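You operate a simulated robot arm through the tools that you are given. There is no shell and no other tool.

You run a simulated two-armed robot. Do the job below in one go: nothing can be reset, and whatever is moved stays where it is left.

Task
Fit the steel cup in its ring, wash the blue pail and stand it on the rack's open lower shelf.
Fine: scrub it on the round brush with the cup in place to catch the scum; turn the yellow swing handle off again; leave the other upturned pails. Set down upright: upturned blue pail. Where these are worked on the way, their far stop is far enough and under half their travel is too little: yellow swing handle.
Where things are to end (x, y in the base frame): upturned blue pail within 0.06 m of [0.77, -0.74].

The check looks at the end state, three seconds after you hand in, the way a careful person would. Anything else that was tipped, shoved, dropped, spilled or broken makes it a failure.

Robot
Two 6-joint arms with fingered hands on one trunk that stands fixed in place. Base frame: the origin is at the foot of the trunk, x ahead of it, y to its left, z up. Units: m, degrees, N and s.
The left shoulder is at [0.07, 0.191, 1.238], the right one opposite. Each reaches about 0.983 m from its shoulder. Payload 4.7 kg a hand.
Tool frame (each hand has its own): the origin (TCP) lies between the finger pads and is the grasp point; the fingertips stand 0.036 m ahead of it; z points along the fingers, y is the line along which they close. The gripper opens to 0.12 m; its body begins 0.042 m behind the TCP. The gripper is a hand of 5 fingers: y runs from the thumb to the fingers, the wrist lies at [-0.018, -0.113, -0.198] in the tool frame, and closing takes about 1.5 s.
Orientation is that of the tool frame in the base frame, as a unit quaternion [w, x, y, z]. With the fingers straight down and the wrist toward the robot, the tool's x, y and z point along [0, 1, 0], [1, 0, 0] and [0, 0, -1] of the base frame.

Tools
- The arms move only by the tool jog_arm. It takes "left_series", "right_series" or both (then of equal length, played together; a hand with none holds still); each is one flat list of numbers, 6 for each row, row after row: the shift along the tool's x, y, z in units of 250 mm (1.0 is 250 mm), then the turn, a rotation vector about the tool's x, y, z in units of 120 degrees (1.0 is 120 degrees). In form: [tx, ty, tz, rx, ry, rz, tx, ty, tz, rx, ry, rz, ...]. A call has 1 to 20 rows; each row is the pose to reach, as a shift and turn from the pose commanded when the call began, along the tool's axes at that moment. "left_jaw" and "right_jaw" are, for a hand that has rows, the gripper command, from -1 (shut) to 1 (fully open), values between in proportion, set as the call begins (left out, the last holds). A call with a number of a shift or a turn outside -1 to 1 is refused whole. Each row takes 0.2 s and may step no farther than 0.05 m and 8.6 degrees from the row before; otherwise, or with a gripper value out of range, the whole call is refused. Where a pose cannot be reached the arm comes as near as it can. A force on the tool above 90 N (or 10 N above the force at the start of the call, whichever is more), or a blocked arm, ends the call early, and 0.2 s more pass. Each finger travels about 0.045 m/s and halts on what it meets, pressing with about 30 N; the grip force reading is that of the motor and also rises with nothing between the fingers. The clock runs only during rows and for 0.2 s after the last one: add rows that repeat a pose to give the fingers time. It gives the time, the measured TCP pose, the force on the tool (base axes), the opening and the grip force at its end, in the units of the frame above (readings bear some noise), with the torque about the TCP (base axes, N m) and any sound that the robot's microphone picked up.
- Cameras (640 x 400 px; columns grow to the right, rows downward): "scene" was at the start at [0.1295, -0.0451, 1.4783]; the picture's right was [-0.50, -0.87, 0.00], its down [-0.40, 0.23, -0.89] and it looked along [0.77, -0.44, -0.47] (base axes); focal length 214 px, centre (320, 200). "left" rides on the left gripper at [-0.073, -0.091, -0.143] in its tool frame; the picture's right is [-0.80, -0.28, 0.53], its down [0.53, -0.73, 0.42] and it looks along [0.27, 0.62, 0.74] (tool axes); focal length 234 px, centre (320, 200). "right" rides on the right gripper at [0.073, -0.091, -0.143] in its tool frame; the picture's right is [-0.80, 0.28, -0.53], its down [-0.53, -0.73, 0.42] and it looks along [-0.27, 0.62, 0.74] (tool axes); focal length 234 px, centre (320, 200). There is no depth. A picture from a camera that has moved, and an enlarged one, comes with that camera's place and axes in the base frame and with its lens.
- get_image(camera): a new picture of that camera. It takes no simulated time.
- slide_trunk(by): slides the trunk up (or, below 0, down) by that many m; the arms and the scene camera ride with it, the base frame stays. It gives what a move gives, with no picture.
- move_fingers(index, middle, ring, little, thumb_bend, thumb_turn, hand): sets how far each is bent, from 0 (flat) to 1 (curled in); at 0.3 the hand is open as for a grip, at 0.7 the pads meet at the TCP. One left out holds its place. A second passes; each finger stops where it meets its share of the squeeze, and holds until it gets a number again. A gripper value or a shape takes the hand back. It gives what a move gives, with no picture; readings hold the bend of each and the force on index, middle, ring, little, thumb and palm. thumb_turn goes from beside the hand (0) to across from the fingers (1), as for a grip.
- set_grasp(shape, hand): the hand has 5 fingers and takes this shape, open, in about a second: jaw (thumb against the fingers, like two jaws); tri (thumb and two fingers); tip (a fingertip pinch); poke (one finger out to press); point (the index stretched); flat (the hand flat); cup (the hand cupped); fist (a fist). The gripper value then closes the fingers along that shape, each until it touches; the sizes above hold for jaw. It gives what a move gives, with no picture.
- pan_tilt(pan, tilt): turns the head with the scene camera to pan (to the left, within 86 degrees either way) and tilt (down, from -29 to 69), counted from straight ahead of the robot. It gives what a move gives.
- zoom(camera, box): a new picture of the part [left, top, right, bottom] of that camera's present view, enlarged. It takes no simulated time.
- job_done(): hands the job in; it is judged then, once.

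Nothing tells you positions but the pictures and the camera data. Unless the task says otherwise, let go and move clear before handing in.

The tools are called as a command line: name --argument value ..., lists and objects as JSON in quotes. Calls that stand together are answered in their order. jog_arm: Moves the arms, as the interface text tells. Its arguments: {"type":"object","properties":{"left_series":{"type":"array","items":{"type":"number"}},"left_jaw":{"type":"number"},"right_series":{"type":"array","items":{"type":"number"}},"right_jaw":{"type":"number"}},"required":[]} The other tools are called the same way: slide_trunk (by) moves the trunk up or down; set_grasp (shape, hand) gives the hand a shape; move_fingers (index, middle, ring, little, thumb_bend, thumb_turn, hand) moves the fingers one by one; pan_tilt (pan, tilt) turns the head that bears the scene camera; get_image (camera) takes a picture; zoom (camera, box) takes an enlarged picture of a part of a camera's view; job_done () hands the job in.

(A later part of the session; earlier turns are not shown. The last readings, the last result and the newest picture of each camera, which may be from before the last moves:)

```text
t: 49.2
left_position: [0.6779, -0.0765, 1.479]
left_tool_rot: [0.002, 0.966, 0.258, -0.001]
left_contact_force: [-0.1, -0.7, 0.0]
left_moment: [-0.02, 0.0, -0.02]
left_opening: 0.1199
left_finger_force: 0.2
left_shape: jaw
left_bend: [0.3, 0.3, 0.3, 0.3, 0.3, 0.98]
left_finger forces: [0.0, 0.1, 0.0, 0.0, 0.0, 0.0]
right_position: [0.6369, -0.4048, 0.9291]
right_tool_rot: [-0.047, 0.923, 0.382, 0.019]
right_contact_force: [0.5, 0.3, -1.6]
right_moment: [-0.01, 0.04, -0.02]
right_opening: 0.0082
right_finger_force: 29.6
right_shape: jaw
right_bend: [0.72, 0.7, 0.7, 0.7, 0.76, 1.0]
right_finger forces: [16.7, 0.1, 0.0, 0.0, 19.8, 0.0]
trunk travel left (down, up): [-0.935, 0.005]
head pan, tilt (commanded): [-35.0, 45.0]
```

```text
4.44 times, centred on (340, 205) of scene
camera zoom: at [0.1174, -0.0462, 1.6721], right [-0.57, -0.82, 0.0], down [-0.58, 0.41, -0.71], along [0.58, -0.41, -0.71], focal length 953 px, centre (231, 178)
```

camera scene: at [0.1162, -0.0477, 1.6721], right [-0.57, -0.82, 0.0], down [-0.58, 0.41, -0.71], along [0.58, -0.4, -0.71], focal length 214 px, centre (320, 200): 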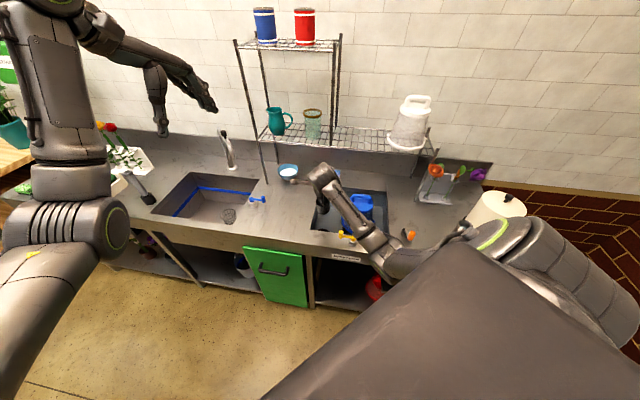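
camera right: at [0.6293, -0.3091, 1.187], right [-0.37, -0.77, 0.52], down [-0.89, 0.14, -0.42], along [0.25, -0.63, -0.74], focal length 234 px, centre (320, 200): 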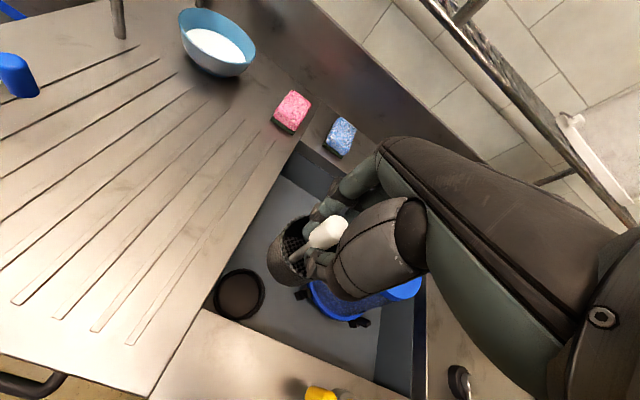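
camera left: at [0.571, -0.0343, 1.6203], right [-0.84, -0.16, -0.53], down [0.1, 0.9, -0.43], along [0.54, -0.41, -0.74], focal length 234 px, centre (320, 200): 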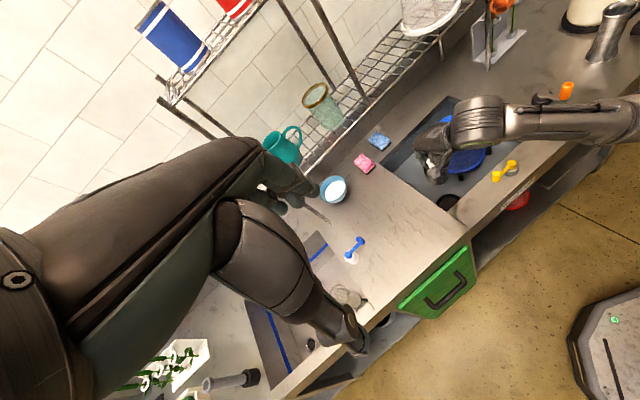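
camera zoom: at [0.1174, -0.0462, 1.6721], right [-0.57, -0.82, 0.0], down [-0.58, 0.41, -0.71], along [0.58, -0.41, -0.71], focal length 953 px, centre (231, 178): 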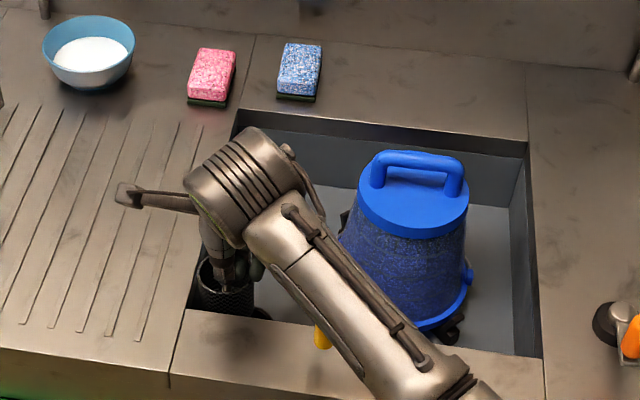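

I drifted about 9 mm in x and 7 mm in y from the ring axis. I'll correct that and re-check before lowering in.

jog_arm --right_series '[-0.022, -0.003, -0.001, 0, 0, 0, -0.045, -0.006, -0.003, 0, 0, 0]'

zoom --camera "right" --box '[240, 220, 340, 310]'

zoom --camera "left" --box '[420, 170, 490, 220]'

zoom --camera "scene" --box '[310, 190, 370, 240]'

```text
t: 49.8
left_position: [0.6782, -0.0777, 1.4781]
left_tool_rot: [0.002, 0.966, 0.258, 0.0]
left_contact_force: [-0.3, -0.3, 0.7]
left_moment: [-0.04, 0.01, 0.0]
left_opening: 0.1197
left_finger_force: 0.0
left_shape: jaw
left_bend: [0.3, 0.3, 0.3, 0.3, 0.3, 0.98]
left_finger forces: [0.0, 0.0, 0.0, 0.0, 0.0, 0.0]
right_position: [0.6262, -0.4113, 0.928]
right_tool_rot: [-0.049, 0.922, 0.383, 0.02]
right_contact_force: [-0.9, -0.4, -0.3]
right_moment: [-0.01, -0.02, 0.0]
right_opening: 0.008
right_finger_force: 30.4
right_shape: jaw
right_bend: [0.72, 0.7, 0.7, 0.7, 0.76, 1.0]
right_finger forces: [16.7, 0.1, 0.0, 0.0, 19.7, 0.0]
trunk travel left (down, up): [-0.935, 0.005]
head pan, tilt (commanded): [-35.0, 45.0]
```

```text
4.44 times, centred on (290, 265) of right
camera zoom: at [0.614, -0.3117, 1.0841], right [-0.37, -0.82, 0.44], down [-0.89, 0.19, -0.41], along [0.25, -0.55, -0.8], focal length 1041 px, centre (453, -89)
```

zoom: 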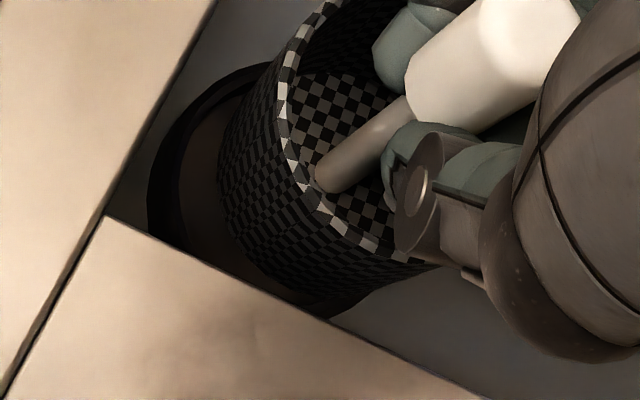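

```text
8.00 times, centred on (455, 195) of left
camera zoom: at [0.5718, -0.0332, 1.62], right [-0.84, -0.16, -0.52], down [0.1, 0.9, -0.43], along [0.54, -0.41, -0.74], focal length 1873 px, centre (-760, 240)
```

zoom: 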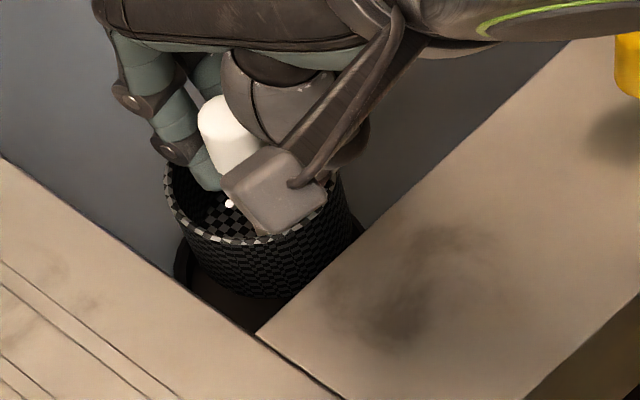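

```text
8.00 times, centred on (340, 215) of scene
camera zoom: at [0.117, -0.0464, 1.6721], right [-0.57, -0.82, 0.0], down [-0.58, 0.41, -0.71], along [0.58, -0.41, -0.71], focal length 1716 px, centre (160, 80)
```

zoom: 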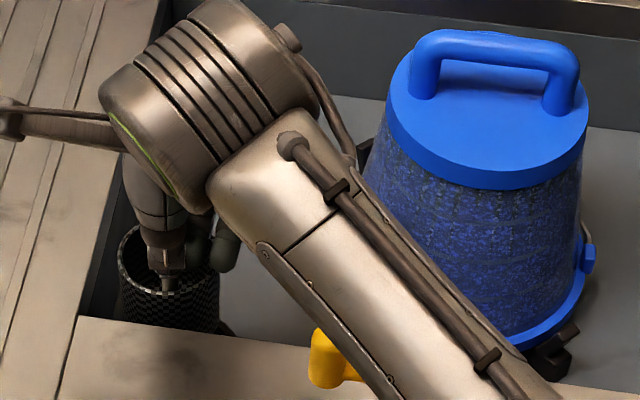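

Both cameras now put the cup bottom within about 3 mm of the ring's centre. I'll lower in straight down, watching forces.

jog_arm --right_series '[-0.003, 0.003, 0.04, 0, 0, 0, -0.006, 0.006, 0.08, 0, 0, 0, -0.009, 0.009, 0.12, 0, 0, 0, -0.011, 0.011, 0.15, 0, 0, 0]'

zoom --camera "right" --box '[240, 220, 340, 310]'

zoom --camera "left" --box '[420, 170, 490, 220]'

```text
t: 50.8
left_position: [0.6784, -0.0768, 1.4786]
left_tool_rot: [0.001, 0.966, 0.258, -0.001]
left_contact_force: [-0.4, 0.0, -0.4]
left_moment: [-0.02, -0.04, -0.03]
left_opening: 0.1199
left_finger_force: 0.1
left_shape: jaw
left_bend: [0.3, 0.3, 0.3, 0.3, 0.3, 0.98]
left_finger forces: [0.0, 0.0, 0.0, 0.1, 0.0, 0.0]
right_position: [0.6274, -0.4115, 0.8905]
right_tool_rot: [-0.049, 0.923, 0.381, 0.021]
right_contact_force: [0.7, -0.7, -1.0]
right_moment: [-0.01, -0.01, 0.02]
right_opening: 0.008
right_finger_force: 29.9
right_shape: jaw
right_bend: [0.72, 0.7, 0.7, 0.7, 0.76, 1.0]
right_finger forces: [16.5, 0.0, 0.0, 0.0, 19.7, 0.1]
trunk travel left (down, up): [-0.935, 0.005]
head pan, tilt (commanded): [-35.0, 45.0]
```

```text
4.44 times, centred on (290, 265) of right
camera zoom: at [0.6145, -0.3114, 1.0459], right [-0.37, -0.82, 0.44], down [-0.89, 0.19, -0.41], along [0.25, -0.55, -0.8], focal length 1041 px, centre (453, -89)
```

zoom: 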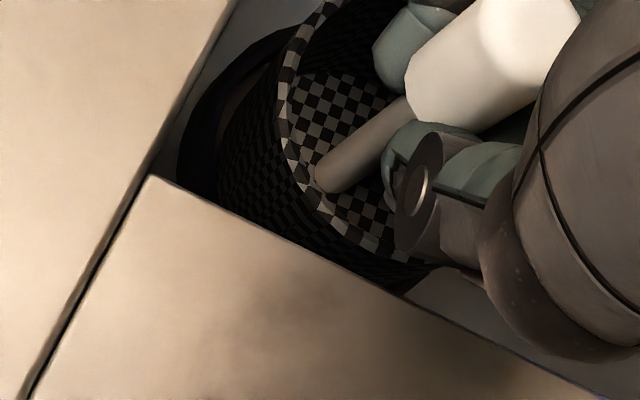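

```text
8.00 times, centred on (455, 195) of left
camera zoom: at [0.5722, -0.0329, 1.6198], right [-0.84, -0.16, -0.52], down [0.1, 0.9, -0.43], along [0.54, -0.41, -0.74], focal length 1873 px, centre (-760, 240)
```

zoom: 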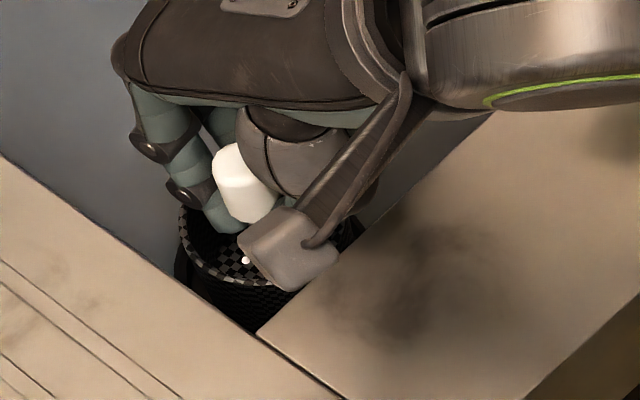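

jog_arm --right_series '[-0.002, 0.002, 0.028, 0, 0, 0, -0.004, 0.004, 0.056, 0, 0, 0]'

zoom --camera "left" --box '[420, 170, 490, 220]'

```text
t: 51.4
left_position: [0.68, -0.0765, 1.4788]
left_tool_rot: [0.002, 0.966, 0.258, 0.0]
left_contact_force: [0.0, -0.6, -0.8]
left_moment: [-0.01, 0.02, -0.02]
left_opening: 0.1196
left_finger_force: 0.1
left_shape: jaw
left_bend: [0.3, 0.3, 0.3, 0.3, 0.3, 0.98]
left_finger forces: [0.0, 0.0, 0.0, 0.0, 0.0, 0.0]
right_position: [0.6271, -0.412, 0.8759]
right_tool_rot: [-0.048, 0.923, 0.381, 0.02]
right_contact_force: [0.1, 0.7, -1.1]
right_moment: [0.01, -0.02, 0.03]
right_opening: 0.0082
right_finger_force: 29.9
right_shape: jaw
right_bend: [0.72, 0.7, 0.7, 0.7, 0.76, 1.0]
right_finger forces: [16.7, 0.1, 0.0, 0.0, 19.8, 0.0]
trunk travel left (down, up): [-0.935, 0.005]
head pan, tilt (commanded): [-35.0, 45.0]
```

```text
8.00 times, centred on (455, 195) of left
camera zoom: at [0.5723, -0.0329, 1.6198], right [-0.84, -0.16, -0.52], down [0.1, 0.9, -0.43], along [0.54, -0.41, -0.74], focal length 1873 px, centre (-760, 240)
```

zoom: 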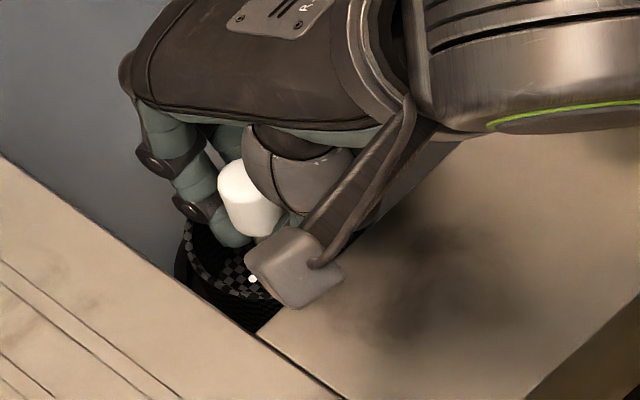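

jog_arm --right_series '[-0.001, 0.001, 0.014, 0, 0, 0, -0.002, 0.002, 0.028, 0, 0, 0, -0.003, 0.003, 0.04, 0, 0, 0]'

zoom --camera "right" --box '[240, 200, 360, 310]'

```text
t: 52.2
left_position: [0.6758, -0.0765, 1.4791]
left_tool_rot: [0.002, 0.966, 0.259, 0.0]
left_contact_force: [-0.4, -0.3, 0.1]
left_moment: [0.0, 0.01, 0.03]
left_opening: 0.1197
left_finger_force: 0.0
left_shape: jaw
left_bend: [0.3, 0.3, 0.3, 0.3, 0.3, 0.98]
left_finger forces: [0.0, 0.0, 0.1, 0.0, 0.0, 0.0]
right_position: [0.628, -0.412, 0.8688]
right_tool_rot: [-0.048, 0.923, 0.382, 0.022]
right_contact_force: [-2.1, -2.0, 11.7]
right_moment: [-0.1, -0.06, 0.02]
right_opening: 0.0082
right_finger_force: 29.6
right_shape: jaw
right_bend: [0.73, 0.7, 0.7, 0.7, 0.78, 1.0]
right_finger forces: [15.7, 0.1, 5.6, 0.0, 18.7, 0.0]
trunk travel left (down, up): [-0.935, 0.005]
head pan, tilt (commanded): [-35.0, 45.0]
```

```text
3.64 times, centred on (300, 255) of right
camera zoom: at [0.6133, -0.3114, 1.0247], right [-0.37, -0.82, 0.44], down [-0.89, 0.18, -0.41], along [0.25, -0.55, -0.8], focal length 852 px, centre (393, 0)
```

zoom: 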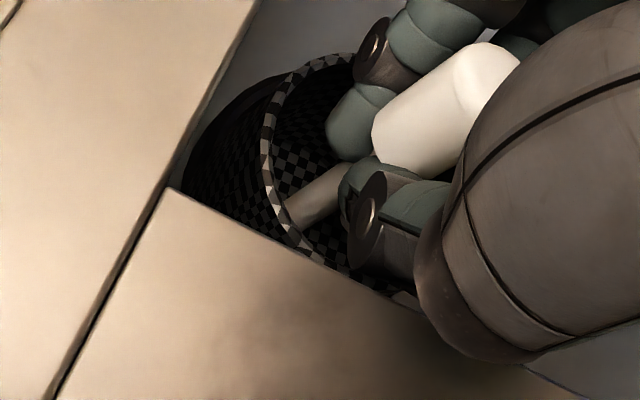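

Contact at about 12 N with TCP z 0.869. I'll check whether the cup is inside the ring rather than on its lip.

zoom --camera "left" --box '[430, 185, 475, 220]'

zoom --camera "right" --box '[255, 210, 315, 260]'

zoom --camera "scene" --box '[310, 190, 370, 240]'

```text
11.43 times, centred on (452, 202) of left
camera zoom: at [0.5694, -0.0321, 1.6211], right [-0.84, -0.16, -0.53], down [0.1, 0.9, -0.43], along [0.54, -0.41, -0.73], focal length 2676 px, centre (-1194, 171)
```

zoom: 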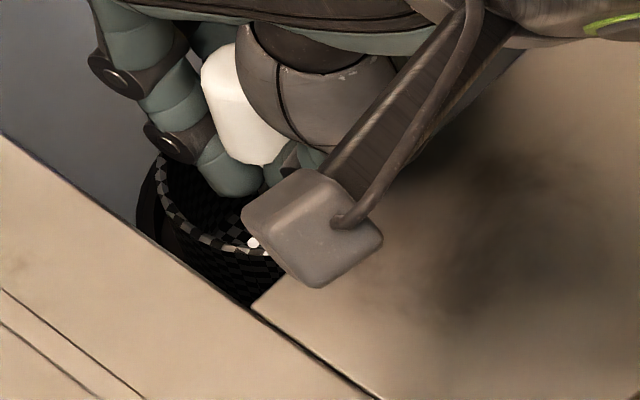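

```text
8.00 times, centred on (285, 235) of right
camera zoom: at [0.6133, -0.3114, 1.0247], right [-0.37, -0.82, 0.44], down [-0.89, 0.18, -0.41], along [0.25, -0.55, -0.8], focal length 1873 px, centre (600, -80)
```

zoom: 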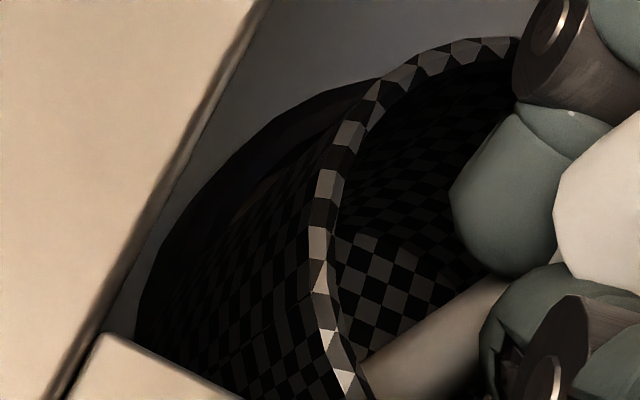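

```text
8.00 times, centred on (340, 215) of scene
camera zoom: at [0.1145, -0.0452, 1.6725], right [-0.57, -0.82, 0.0], down [-0.58, 0.41, -0.71], along [0.58, -0.41, -0.71], focal length 1716 px, centre (160, 80)
```

zoom: 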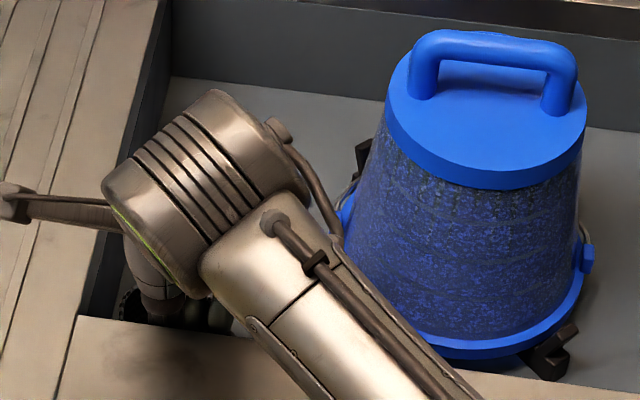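

It looks like the cup is nested in the ring. I'll release gently with a small opening.

jog_arm --right_series '[0, 0, 0, 0, 0, 0, 0, 0, 0, 0, 0, 0, 0, 0, 0, 0, 0, 0, 0, 0, 0, 0, 0, 0, 0, 0, 0, 0, 0, 0, 0, 0, 0, 0, 0, 0]' --right_jaw -0.1

zoom --camera "right" --box '[240, 200, 360, 310]'

zoom --camera "left" --box '[430, 185, 475, 220]'

```text
t: 53.6
left_position: [0.6798, -0.079, 1.4779]
left_tool_rot: [0.001, 0.966, 0.258, 0.0]
left_contact_force: [0.2, -1.2, 0.1]
left_moment: [-0.01, -0.02, -0.01]
left_opening: 0.12
left_finger_force: 0.1
left_shape: jaw
left_bend: [0.3, 0.3, 0.3, 0.3, 0.3, 0.98]
left_finger forces: [0.1, 0.0, 0.0, 0.0, 0.0, 0.0]
right_position: [0.6296, -0.414, 0.8668]
right_tool_rot: [-0.047, 0.923, 0.383, 0.02]
right_contact_force: [18.9, -22.4, 18.6]
right_moment: [0.56, 0.76, -0.07]
right_opening: 0.0368
right_finger_force: 0.1
right_shape: jaw
right_bend: [0.75, 0.51, 0.44, 0.42, 0.81, 1.0]
right_finger forces: [4.4, 5.6, 0.0, 0.0, 41.6, 0.0]
trunk travel left (down, up): [-0.935, 0.005]
head pan, tilt (commanded): [-35.0, 45.0]
```

```text
3.64 times, centred on (300, 255) of right
camera zoom: at [0.6156, -0.3135, 1.0229], right [-0.37, -0.82, 0.44], down [-0.89, 0.19, -0.41], along [0.25, -0.55, -0.8], focal length 852 px, centre (393, 0)
```

zoom: 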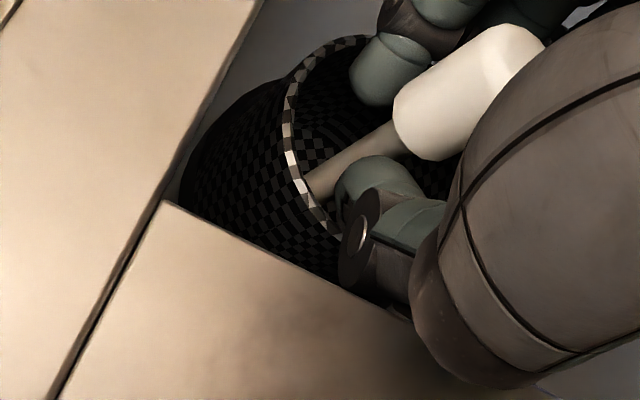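

```text
11.43 times, centred on (452, 202) of left
camera zoom: at [0.573, -0.035, 1.6197], right [-0.84, -0.16, -0.52], down [0.1, 0.9, -0.43], along [0.54, -0.41, -0.74], focal length 2676 px, centre (-1194, 171)
```

zoom: 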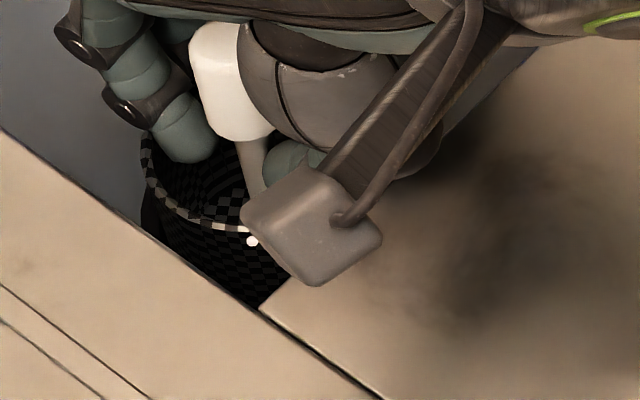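

The thumb and index reach inside the cup wall and press on it as they open. I'll narrow the opening a little to relax, then lift straight out before opening wider.

jog_arm --right_series '[0, 0, 0, 0, 0, 0, 0, 0, 0, 0, 0, 0, 0, 0, 0, 0, 0, 0]' --right_jaw -0.45

zoom --camera "right" --box '[240, 200, 360, 310]'

zoom --camera "left" --box '[430, 185, 475, 220]'

```text
t: 54.4
left_position: [0.6787, -0.0768, 1.4782]
left_tool_rot: [0.002, 0.966, 0.257, -0.001]
left_contact_force: [0.2, 0.2, 0.2]
left_moment: [0.0, 0.02, 0.0]
left_opening: 0.1199
left_finger_force: 0.1
left_shape: jaw
left_bend: [0.3, 0.3, 0.3, 0.3, 0.3, 0.98]
left_finger forces: [0.1, 0.0, 0.0, 0.0, 0.0, 0.1]
right_position: [0.6272, -0.4117, 0.8674]
right_tool_rot: [-0.05, 0.923, 0.381, 0.019]
right_contact_force: [-0.8, -0.3, -1.2]
right_moment: [0.06, 0.01, 0.03]
right_opening: 0.0138
right_finger_force: 30.0
right_shape: jaw
right_bend: [0.74, 0.61, 0.56, 0.62, 0.77, 1.0]
right_finger forces: [1.2, 7.8, 9.3, 0.0, 18.1, 0.0]
trunk travel left (down, up): [-0.935, 0.005]
head pan, tilt (commanded): [-35.0, 45.0]
```

```text
3.64 times, centred on (300, 255) of right
camera zoom: at [0.6137, -0.3116, 1.0212], right [-0.37, -0.82, 0.44], down [-0.9, 0.19, -0.41], along [0.25, -0.55, -0.8], focal length 852 px, centre (393, 0)
```

zoom: 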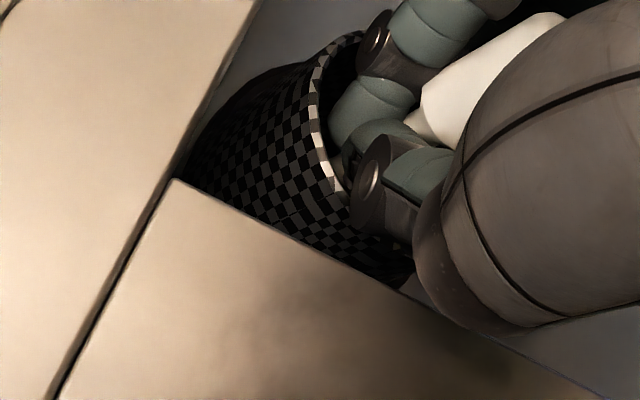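

```text
11.43 times, centred on (452, 202) of left
camera zoom: at [0.5718, -0.0332, 1.6199], right [-0.84, -0.16, -0.52], down [0.1, 0.9, -0.43], along [0.54, -0.41, -0.74], focal length 2676 px, centre (-1194, 171)
```

zoom: 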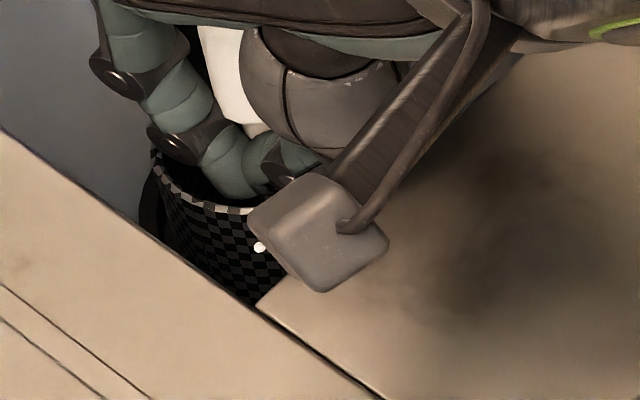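

The cup has leaned as the fingers pressed it. I'll set an in-between opening so the fingers touch neither knob nor wall, letting it settle, and read the forces.

jog_arm --right_series '[0, 0, 0, 0, 0, 0, 0, 0, 0, 0, 0, 0, 0, 0, 0, 0, 0, 0]' --right_jaw -0.3

zoom --camera "right" --box '[240, 200, 360, 310]'

zoom --camera "left" --box '[430, 185, 475, 220]'

```text
t: 55.2
left_position: [0.6795, -0.0778, 1.478]
left_tool_rot: [0.001, 0.966, 0.258, -0.001]
left_contact_force: [0.3, 0.0, 0.5]
left_moment: [-0.03, -0.01, 0.0]
left_opening: 0.1195
left_finger_force: 0.1
left_shape: jaw
left_bend: [0.3, 0.3, 0.3, 0.3, 0.3, 0.98]
left_finger forces: [0.0, 0.1, 0.1, 0.1, 0.0, 0.0]
right_position: [0.6311, -0.4139, 0.8688]
right_tool_rot: [-0.047, 0.922, 0.383, 0.021]
right_contact_force: [15.4, -16.9, 13.7]
right_moment: [0.11, 0.17, 0.01]
right_opening: 0.0339
right_finger_force: 0.1
right_shape: jaw
right_bend: [0.75, 0.53, 0.49, 0.46, 0.8, 1.0]
right_finger forces: [5.0, 4.1, 0.0, 0.0, 26.9, 0.0]
trunk travel left (down, up): [-0.935, 0.005]
head pan, tilt (commanded): [-35.0, 45.0]
```

```text
3.64 times, centred on (300, 255) of right
camera zoom: at [0.6164, -0.3136, 1.0239], right [-0.37, -0.82, 0.44], down [-0.89, 0.18, -0.41], along [0.26, -0.55, -0.8], focal length 852 px, centre (393, 0)
```

zoom: 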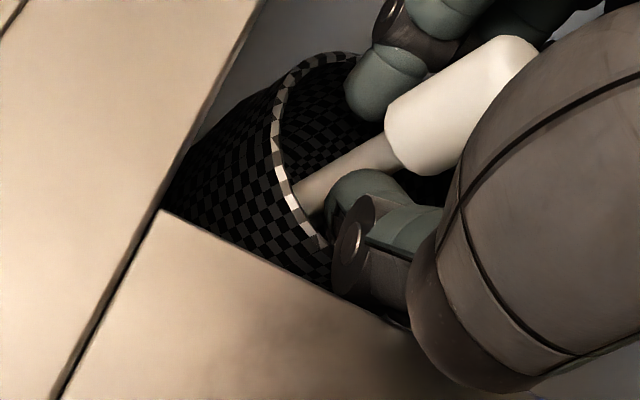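

```text
11.43 times, centred on (452, 202) of left
camera zoom: at [0.5733, -0.0345, 1.6197], right [-0.84, -0.16, -0.52], down [0.1, 0.9, -0.43], along [0.54, -0.41, -0.74], focal length 2676 px, centre (-1194, 171)
```

zoom: 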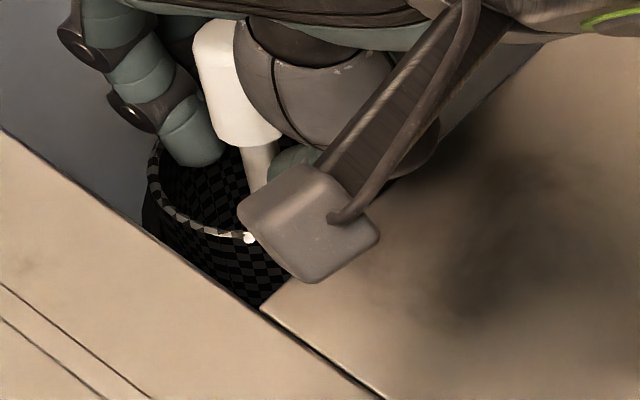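

The thumb is wedged near the sink's front wall and pressing down on the rim. I'll rise about 12 mm with the fingers at this opening and check.

jog_arm --right_series '[0.001, 0.01, -0.024, 0, 0, 0, 0.002, 0.01, -0.048, 0, 0, 0]'

zoom --camera "right" --box '[240, 200, 360, 310]'

zoom --camera "left" --box '[430, 185, 475, 220]'

```text
t: 55.8
left_position: [0.6811, -0.0788, 1.4775]
left_tool_rot: [0.001, 0.966, 0.258, -0.001]
left_contact_force: [-0.5, -0.9, -0.9]
left_moment: [0.01, 0.03, 0.0]
left_opening: 0.1197
left_finger_force: 0.1
left_shape: jaw
left_bend: [0.3, 0.3, 0.3, 0.3, 0.3, 0.98]
left_finger forces: [0.0, 0.0, 0.0, 0.1, 0.0, 0.0]
right_position: [0.6298, -0.4149, 0.8759]
right_tool_rot: [-0.05, 0.923, 0.382, 0.019]
right_contact_force: [12.5, -12.0, 0.5]
right_moment: [0.04, 0.06, -0.01]
right_opening: 0.0349
right_finger_force: 0.0
right_shape: jaw
right_bend: [0.74, 0.52, 0.49, 0.46, 0.79, 1.0]
right_finger forces: [0.0, 0.0, 0.0, 0.0, 16.1, 0.1]
trunk travel left (down, up): [-0.935, 0.005]
head pan, tilt (commanded): [-35.0, 45.0]
```

```text
3.64 times, centred on (300, 255) of right
camera zoom: at [0.6171, -0.3157, 1.0318], right [-0.37, -0.82, 0.44], down [-0.9, 0.19, -0.4], along [0.25, -0.55, -0.8], focal length 852 px, centre (393, 0)
```

zoom: 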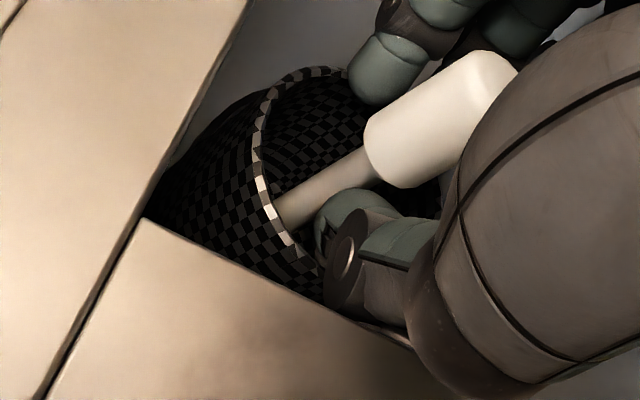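

```text
11.43 times, centred on (452, 202) of left
camera zoom: at [0.5736, -0.0347, 1.6191], right [-0.84, -0.16, -0.52], down [0.09, 0.9, -0.43], along [0.54, -0.41, -0.74], focal length 2676 px, centre (-1194, 171)
```

zoom: 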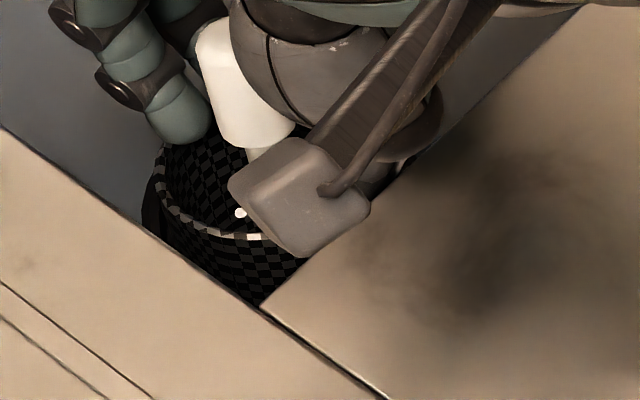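

Index and other fingers are free; only the thumb presses the front wall. I'll hold the thumb where it is without pressing and open the index a bit, then lift straight up.

move_fingers --hand "right" --thumb_bend 0.8 --index 0.62

zoom --camera "right" --box '[240, 200, 360, 310]'

```text
t: 56.8
left_position: [0.6783, -0.0762, 1.4783]
left_tool_rot: [0.002, 0.966, 0.258, -0.001]
left_contact_force: [0.8, -0.4, 0.0]
left_moment: [-0.01, -0.02, 0.0]
left_opening: 0.1201
left_finger_force: 0.1
left_shape: jaw
left_bend: [0.3, 0.3, 0.3, 0.3, 0.3, 0.98]
left_finger forces: [0.0, 0.1, 0.1, 0.0, 0.0, 0.0]
right_position: [0.6307, -0.4145, 0.8785]
right_tool_rot: [-0.048, 0.923, 0.382, 0.021]
right_contact_force: [-0.6, -0.2, -0.8]
right_moment: [0.0, 0.01, 0.0]
right_opening: 0.0021
right_finger_force: 0.9
right_shape: fingers
right_bend: [0.61, 0.51, 0.49, 0.46, 0.79, 1.0]
right_finger forces: [0.0, 0.9, 0.0, 0.0, 0.1, 0.0]
trunk travel left (down, up): [-0.935, 0.005]
head pan, tilt (commanded): [-35.0, 45.0]
```

```text
3.64 times, centred on (300, 255) of right
camera zoom: at [0.6162, -0.3141, 1.0337], right [-0.37, -0.82, 0.44], down [-0.89, 0.19, -0.41], along [0.25, -0.55, -0.8], focal length 852 px, centre (393, 0)
```

zoom: 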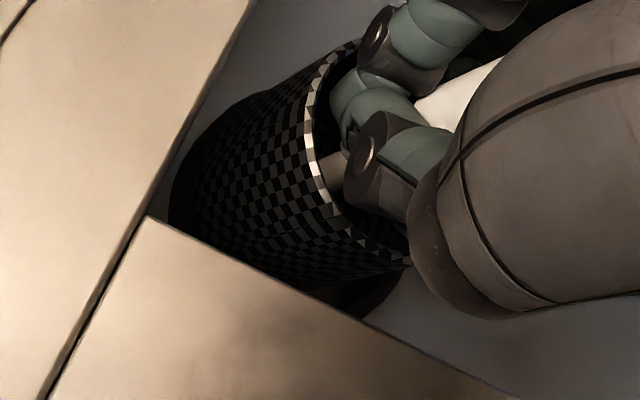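

The thumb sits between the post and the cup's front wall. I'll open the fingers wide on the free side and set the thumb to a middle position so neither side is pressed.

move_fingers --hand "right" --thumb_bend 0.755 --index 0.35 --middle 0.35 --ring 0.35 --little 0.35

zoom --camera "right" --box '[240, 200, 360, 310]'

zoom --camera "left" --box '[430, 185, 475, 220]'

```text
t: 57.8
left_position: [0.6785, -0.0765, 1.4777]
left_tool_rot: [0.002, 0.966, 0.257, -0.001]
left_contact_force: [-0.9, 0.0, 0.0]
left_moment: [-0.03, -0.01, 0.0]
left_opening: 0.12
left_finger_force: 0.0
left_shape: jaw
left_bend: [0.3, 0.3, 0.3, 0.3, 0.3, 0.98]
left_finger forces: [0.0, 0.0, 0.1, 0.0, 0.0, 0.0]
right_position: [0.6304, -0.4156, 0.8777]
right_tool_rot: [-0.048, 0.922, 0.383, 0.02]
right_contact_force: [-0.2, 0.4, 0.1]
right_moment: [-0.02, 0.03, 0.03]
right_opening: 0.0443
right_finger_force: 0.4
right_shape: fingers
right_bend: [0.35, 0.35, 0.35, 0.35, 0.75, 1.0]
right_finger forces: [0.0, 0.0, 0.0, 0.0, 0.3, 0.1]
trunk travel left (down, up): [-0.935, 0.005]
head pan, tilt (commanded): [-35.0, 45.0]
```

```text
3.64 times, centred on (300, 255) of right
camera zoom: at [0.6164, -0.3144, 1.0337], right [-0.37, -0.82, 0.44], down [-0.89, 0.19, -0.41], along [0.25, -0.55, -0.8], focal length 852 px, centre (393, 0)
```

zoom: 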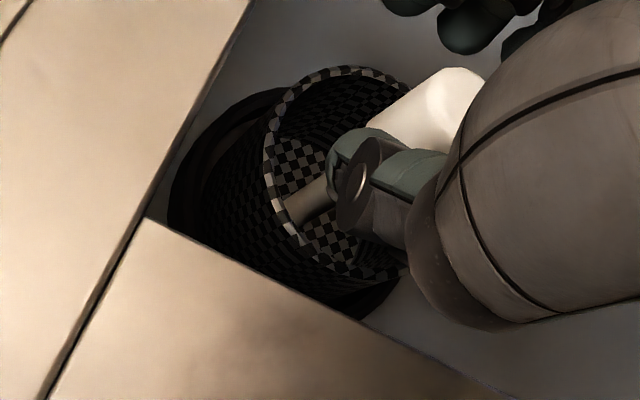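

```text
11.43 times, centred on (452, 202) of left
camera zoom: at [0.5719, -0.0327, 1.6199], right [-0.84, -0.16, -0.52], down [0.1, 0.9, -0.43], along [0.54, -0.41, -0.74], focal length 2676 px, centre (-1194, 171)
```

zoom: 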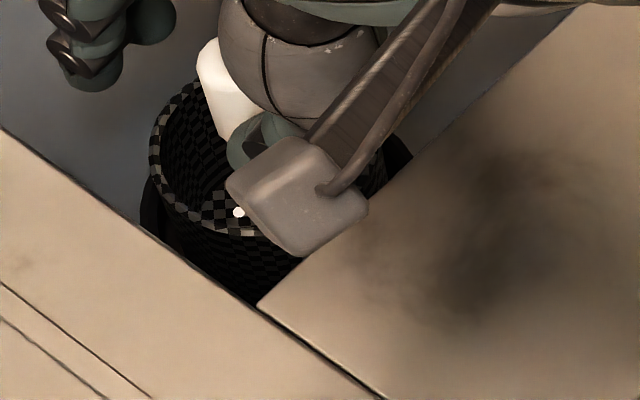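

The cup now stands upright in the ring with the fingers off it. I'll lift the hand straight up and clear.

jog_arm --right_series '[0.003, -0.012, -0.04, 0, 0, 0, 0.006, -0.018, -0.08, 0, 0, 0, 0.012, -0.024, -0.16, 0, 0, 0, 0.018, -0.03, -0.24, 0, 0, 0, 0.03, -0.04, -0.4, 0, 0, 0]'

get_image --camera "right"

zoom --camera "left" --box '[420, 170, 490, 220]'

```text
t: 59.0
left_position: [0.6774, -0.077, 1.4778]
left_tool_rot: [0.002, 0.966, 0.258, 0.0]
left_contact_force: [-0.8, 0.0, 0.7]
left_moment: [0.03, -0.02, -0.02]
left_opening: 0.12
left_finger_force: 0.0
left_shape: jaw
left_bend: [0.3, 0.3, 0.3, 0.3, 0.3, 0.98]
left_finger forces: [0.1, 0.1, 0.0, 0.0, 0.0, 0.1]
right_position: [0.6277, -0.4118, 0.9785]
right_tool_rot: [-0.049, 0.922, 0.383, 0.02]
right_contact_force: [-1.0, -0.3, -1.0]
right_moment: [-0.01, -0.01, -0.03]
right_opening: 0.0442
right_finger_force: 0.1
right_shape: fingers
right_bend: [0.35, 0.35, 0.35, 0.35, 0.75, 1.0]
right_finger forces: [0.0, 0.1, 0.0, 0.0, 0.1, 0.0]
trunk travel left (down, up): [-0.935, 0.005]
head pan, tilt (commanded): [-35.0, 45.0]
```

```text
taken
camera right: at [0.6142, -0.312, 1.1344], right [-0.37, -0.82, 0.44], down [-0.89, 0.19, -0.41], along [0.25, -0.55, -0.8], focal length 234 px, centre (320, 200)
```

right: 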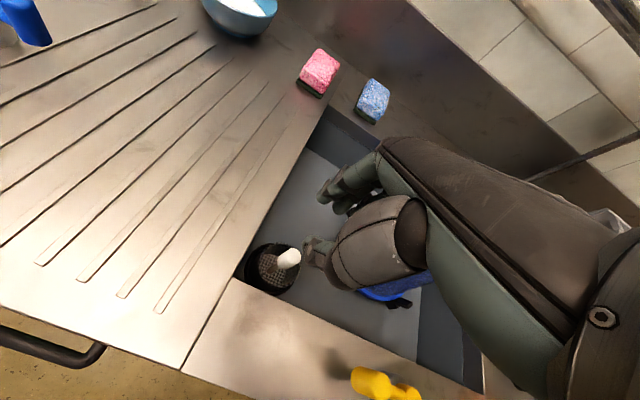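

```text
8.00 times, centred on (455, 195) of left
camera zoom: at [0.5717, -0.0326, 1.62], right [-0.84, -0.16, -0.52], down [0.1, 0.9, -0.43], along [0.54, -0.41, -0.74], focal length 1873 px, centre (-760, 240)
```

zoom: 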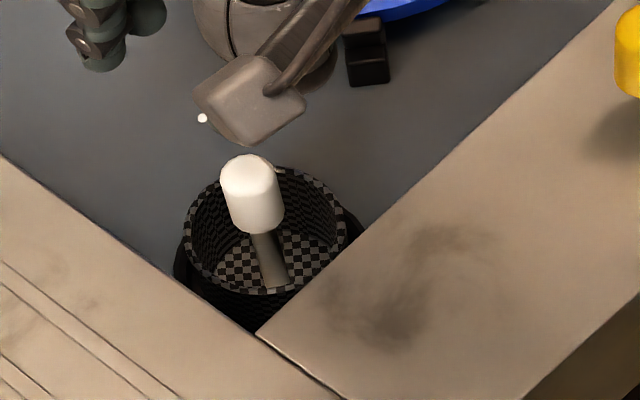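

The cup stands in the ring and stayed put. I'll zoom to verify it is seated flat.

zoom --camera "right" --box '[230, 230, 320, 310]'

zoom --camera "left" --box '[435, 180, 475, 215]'

```text
5.00 times, centred on (275, 270) of right
camera zoom: at [0.6142, -0.312, 1.1344], right [-0.37, -0.82, 0.44], down [-0.89, 0.19, -0.41], along [0.25, -0.55, -0.8], focal length 1171 px, centre (545, -150)
```

zoom: 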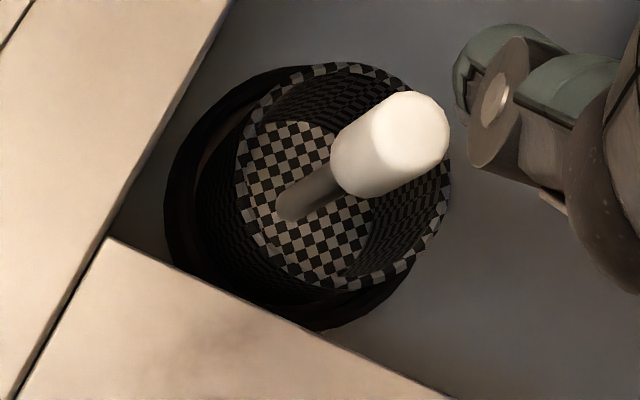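

```text
11.43 times, centred on (455, 198) of left
camera zoom: at [0.5717, -0.0326, 1.62], right [-0.84, -0.16, -0.52], down [0.1, 0.9, -0.43], along [0.54, -0.41, -0.74], focal length 2676 px, centre (-1223, 229)
```

zoom: 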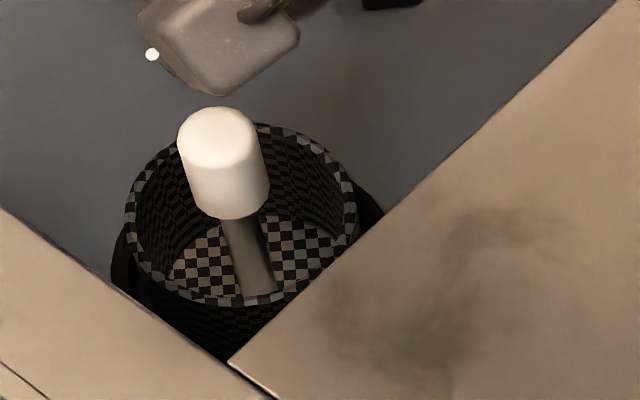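

The cup is seated: its rim centre is at (0.634, -0.427, 0.814), right over the ring centre. Next is the yellow handle; I'll level the hand and move to view it closely.

jog_arm --right_series '[0.002, -0.004, -0.1, 0, 0, 0, -0.08, -0.075, -0.2, -0.012, -0.012, 0, -0.2, -0.18, -0.285, -0.024, -0.024, 0, -0.335, -0.302, -0.285, -0.0354, -0.0354, 0]' --right_jaw 1

get_image --camera "right"

get_image --camera "left"

```text
t: 60.0
left_position: [0.6758, -0.0777, 1.4795]
left_tool_rot: [0.002, 0.966, 0.258, 0.0]
left_contact_force: [-0.9, 0.2, 0.0]
left_moment: [-0.01, -0.07, 0.0]
left_opening: 0.1198
left_finger_force: 0.1
left_shape: jaw
left_bend: [0.3, 0.3, 0.3, 0.3, 0.3, 0.98]
left_finger forces: [0.0, 0.0, 0.1, 0.1, 0.1, 0.0]
right_position: [0.5152, -0.4263, 1.0501]
right_tool_rot: [0.0, 0.924, 0.383, 0.001]
right_contact_force: [-0.1, -0.8, -0.6]
right_moment: [0.02, -0.02, 0.0]
right_opening: 0.1199
right_finger_force: 0.0
right_shape: jaw
right_bend: [0.3, 0.3, 0.3, 0.3, 0.3, 0.98]
right_finger forces: [0.0, 0.0, 0.0, 0.0, 0.0, 0.1]
trunk travel left (down, up): [-0.935, 0.005]
head pan, tilt (commanded): [-35.0, 45.0]
```

```text
taken
camera right: at [0.5001, -0.3102, 1.1934], right [-0.37, -0.77, 0.52], down [-0.89, 0.14, -0.43], along [0.25, -0.63, -0.74], focal length 234 px, centre (320, 200)
```

right: 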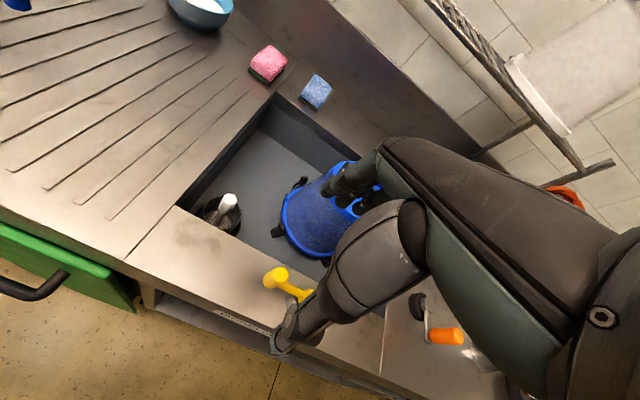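

```text
taken
camera left: at [0.5696, -0.0327, 1.6208], right [-0.84, -0.16, -0.53], down [0.1, 0.9, -0.43], along [0.54, -0.41, -0.74], focal length 234 px, centre (320, 200)
```

left: 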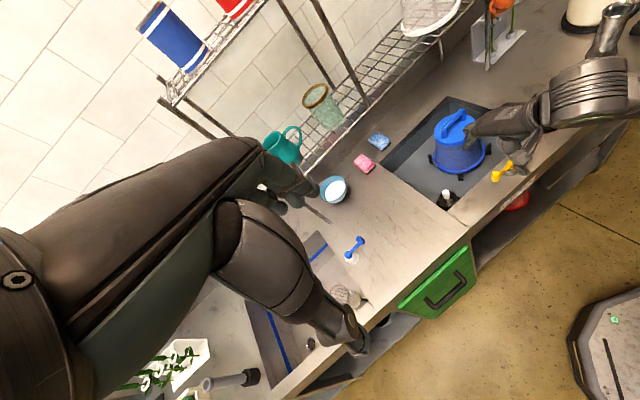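

zoom --camera "right" --box '[245, 250, 325, 310]'

zoom --camera "left" --box '[460, 120, 540, 190]'

zoom --camera "right" --box '[190, 180, 260, 250]'

```text
6.67 times, centred on (285, 280) of right
camera zoom: at [0.5001, -0.3102, 1.1934], right [-0.37, -0.77, 0.52], down [-0.89, 0.14, -0.43], along [0.25, -0.63, -0.74], focal length 1561 px, centre (553, -333)
```

zoom: 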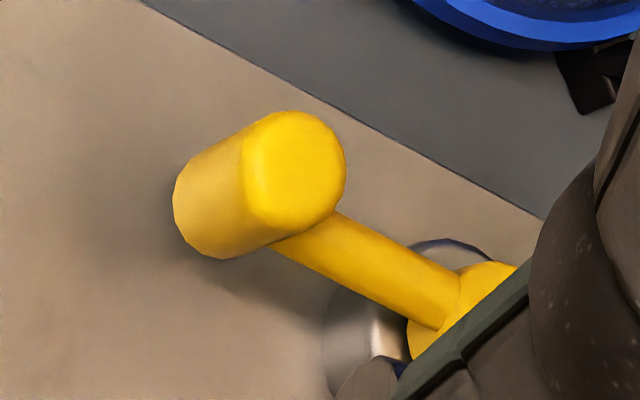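

```text
5.71 times, centred on (500, 155) of left
camera zoom: at [0.5696, -0.0327, 1.6208], right [-0.84, -0.16, -0.53], down [0.1, 0.9, -0.43], along [0.54, -0.41, -0.74], focal length 1338 px, centre (-709, 457)
```

zoom: 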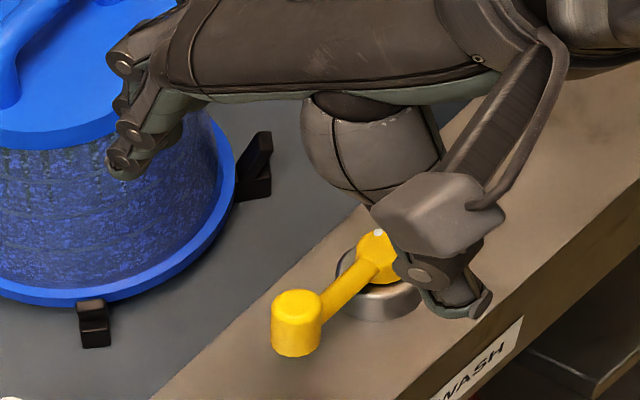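

```text
5.71 times, centred on (225, 215) of right
camera zoom: at [0.5001, -0.3102, 1.1934], right [-0.37, -0.77, 0.52], down [-0.89, 0.14, -0.43], along [0.25, -0.63, -0.74], focal length 1338 px, centre (863, 114)
```

zoom: 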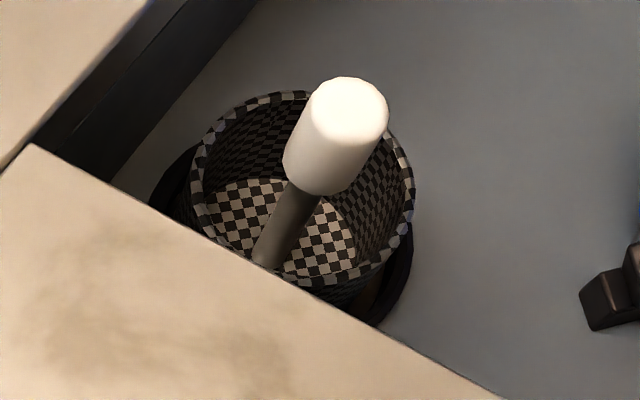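

The yellow knob is at about (0.505, -0.431) spanning z 0.90–0.94, with its pivot at about (0.466, -0.468). I'll lower the open hand around the knob.

jog_arm --right_series '[-0.02, -0.008, 0.12, 0, 0, 0, -0.041, -0.017, 0.24, 0, 0, 0, -0.041, -0.017, 0.36, 0, 0, 0, -0.041, -0.017, 0.472, 0, 0, 0]'

zoom --camera "right" --box '[240, 170, 400, 320]'

zoom --camera "left" --box '[460, 120, 540, 190]'

```text
t: 61.0
left_position: [0.6794, -0.0772, 1.4783]
left_tool_rot: [0.003, 0.966, 0.258, -0.001]
left_contact_force: [-0.4, -0.2, -0.7]
left_moment: [0.0, 0.0, 0.01]
left_opening: 0.1199
left_finger_force: 0.0
left_shape: jaw
left_bend: [0.3, 0.3, 0.3, 0.3, 0.3, 0.98]
left_finger forces: [0.1, 0.0, 0.0, 0.0, 0.0, 0.1]
right_position: [0.5046, -0.4294, 0.9303]
right_tool_rot: [0.0, 0.924, 0.383, -0.001]
right_contact_force: [-0.2, -0.4, -0.3]
right_moment: [0.01, -0.01, 0.03]
right_opening: 0.1195
right_finger_force: 0.0
right_shape: jaw
right_bend: [0.3, 0.3, 0.3, 0.3, 0.3, 0.98]
right_finger forces: [0.0, 0.1, 0.0, 0.1, 0.1, 0.1]
trunk travel left (down, up): [-0.935, 0.005]
head pan, tilt (commanded): [-35.0, 45.0]
```

```text
2.67 times, centred on (320, 245) of right
camera zoom: at [0.4922, -0.3143, 1.0743], right [-0.37, -0.77, 0.53], down [-0.89, 0.14, -0.42], along [0.25, -0.63, -0.74], focal length 624 px, centre (320, 80)
```

zoom: 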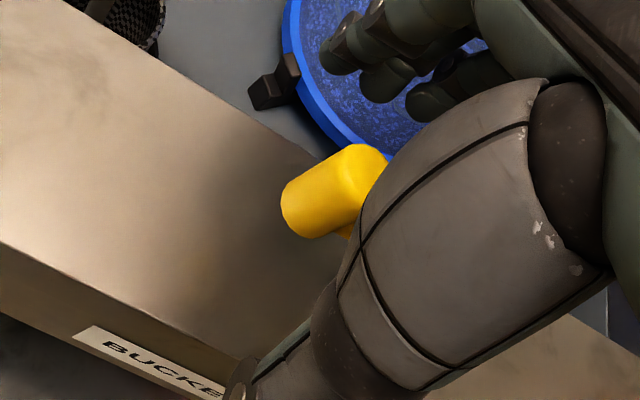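

```text
5.71 times, centred on (500, 155) of left
camera zoom: at [0.5724, -0.0329, 1.6198], right [-0.84, -0.16, -0.52], down [0.1, 0.9, -0.43], along [0.54, -0.41, -0.74], focal length 1338 px, centre (-709, 457)
```

zoom: 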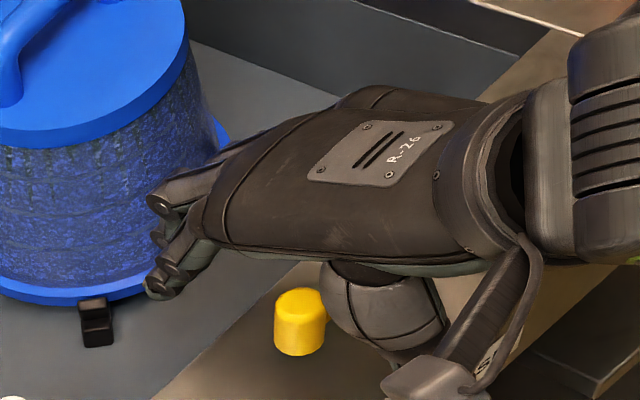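

The knob is caged between thumb and fingers. I'll close loosely around it.

jog_arm --right_series '[0, 0, 0, 0, 0, 0, 0, 0, 0, 0, 0, 0, 0, 0, 0, 0, 0, 0, 0, 0, 0, 0, 0, 0, 0, 0, 0, 0, 0, 0]' --right_jaw -0.4

zoom --camera "right" --box '[240, 170, 400, 320]'

```text
t: 62.2
left_position: [0.68, -0.0769, 1.4775]
left_tool_rot: [0.001, 0.966, 0.258, -0.001]
left_contact_force: [-0.4, -0.7, 0.4]
left_moment: [-0.03, 0.04, 0.03]
left_opening: 0.1199
left_finger_force: 0.1
left_shape: jaw
left_bend: [0.3, 0.3, 0.3, 0.3, 0.3, 0.98]
left_finger forces: [0.0, 0.0, 0.0, 0.1, 0.0, 0.1]
right_position: [0.5066, -0.4292, 0.9306]
right_tool_rot: [0.001, 0.924, 0.382, 0.0]
right_contact_force: [-0.7, 0.6, 0.2]
right_moment: [0.02, 0.0, 0.04]
right_opening: 0.0367
right_finger_force: 0.0
right_shape: jaw
right_bend: [0.74, 0.54, 0.52, 0.48, 0.74, 1.0]
right_finger forces: [0.1, 0.1, 0.0, 0.0, 0.0, 0.0]
trunk travel left (down, up): [-0.935, 0.005]
head pan, tilt (commanded): [-35.0, 45.0]
```

```text
2.67 times, centred on (320, 245) of right
camera zoom: at [0.4921, -0.314, 1.0748], right [-0.37, -0.77, 0.53], down [-0.89, 0.14, -0.42], along [0.25, -0.63, -0.74], focal length 624 px, centre (320, 80)
```

zoom: 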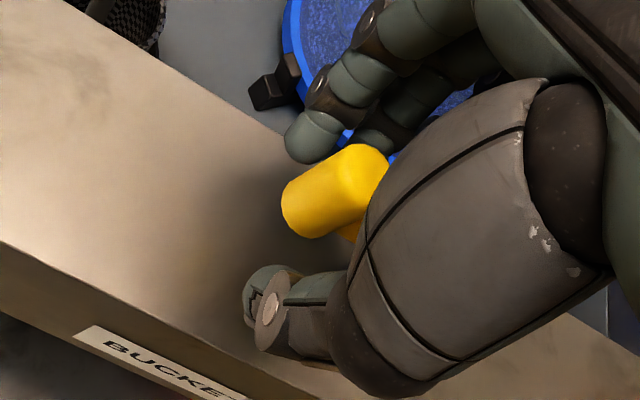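

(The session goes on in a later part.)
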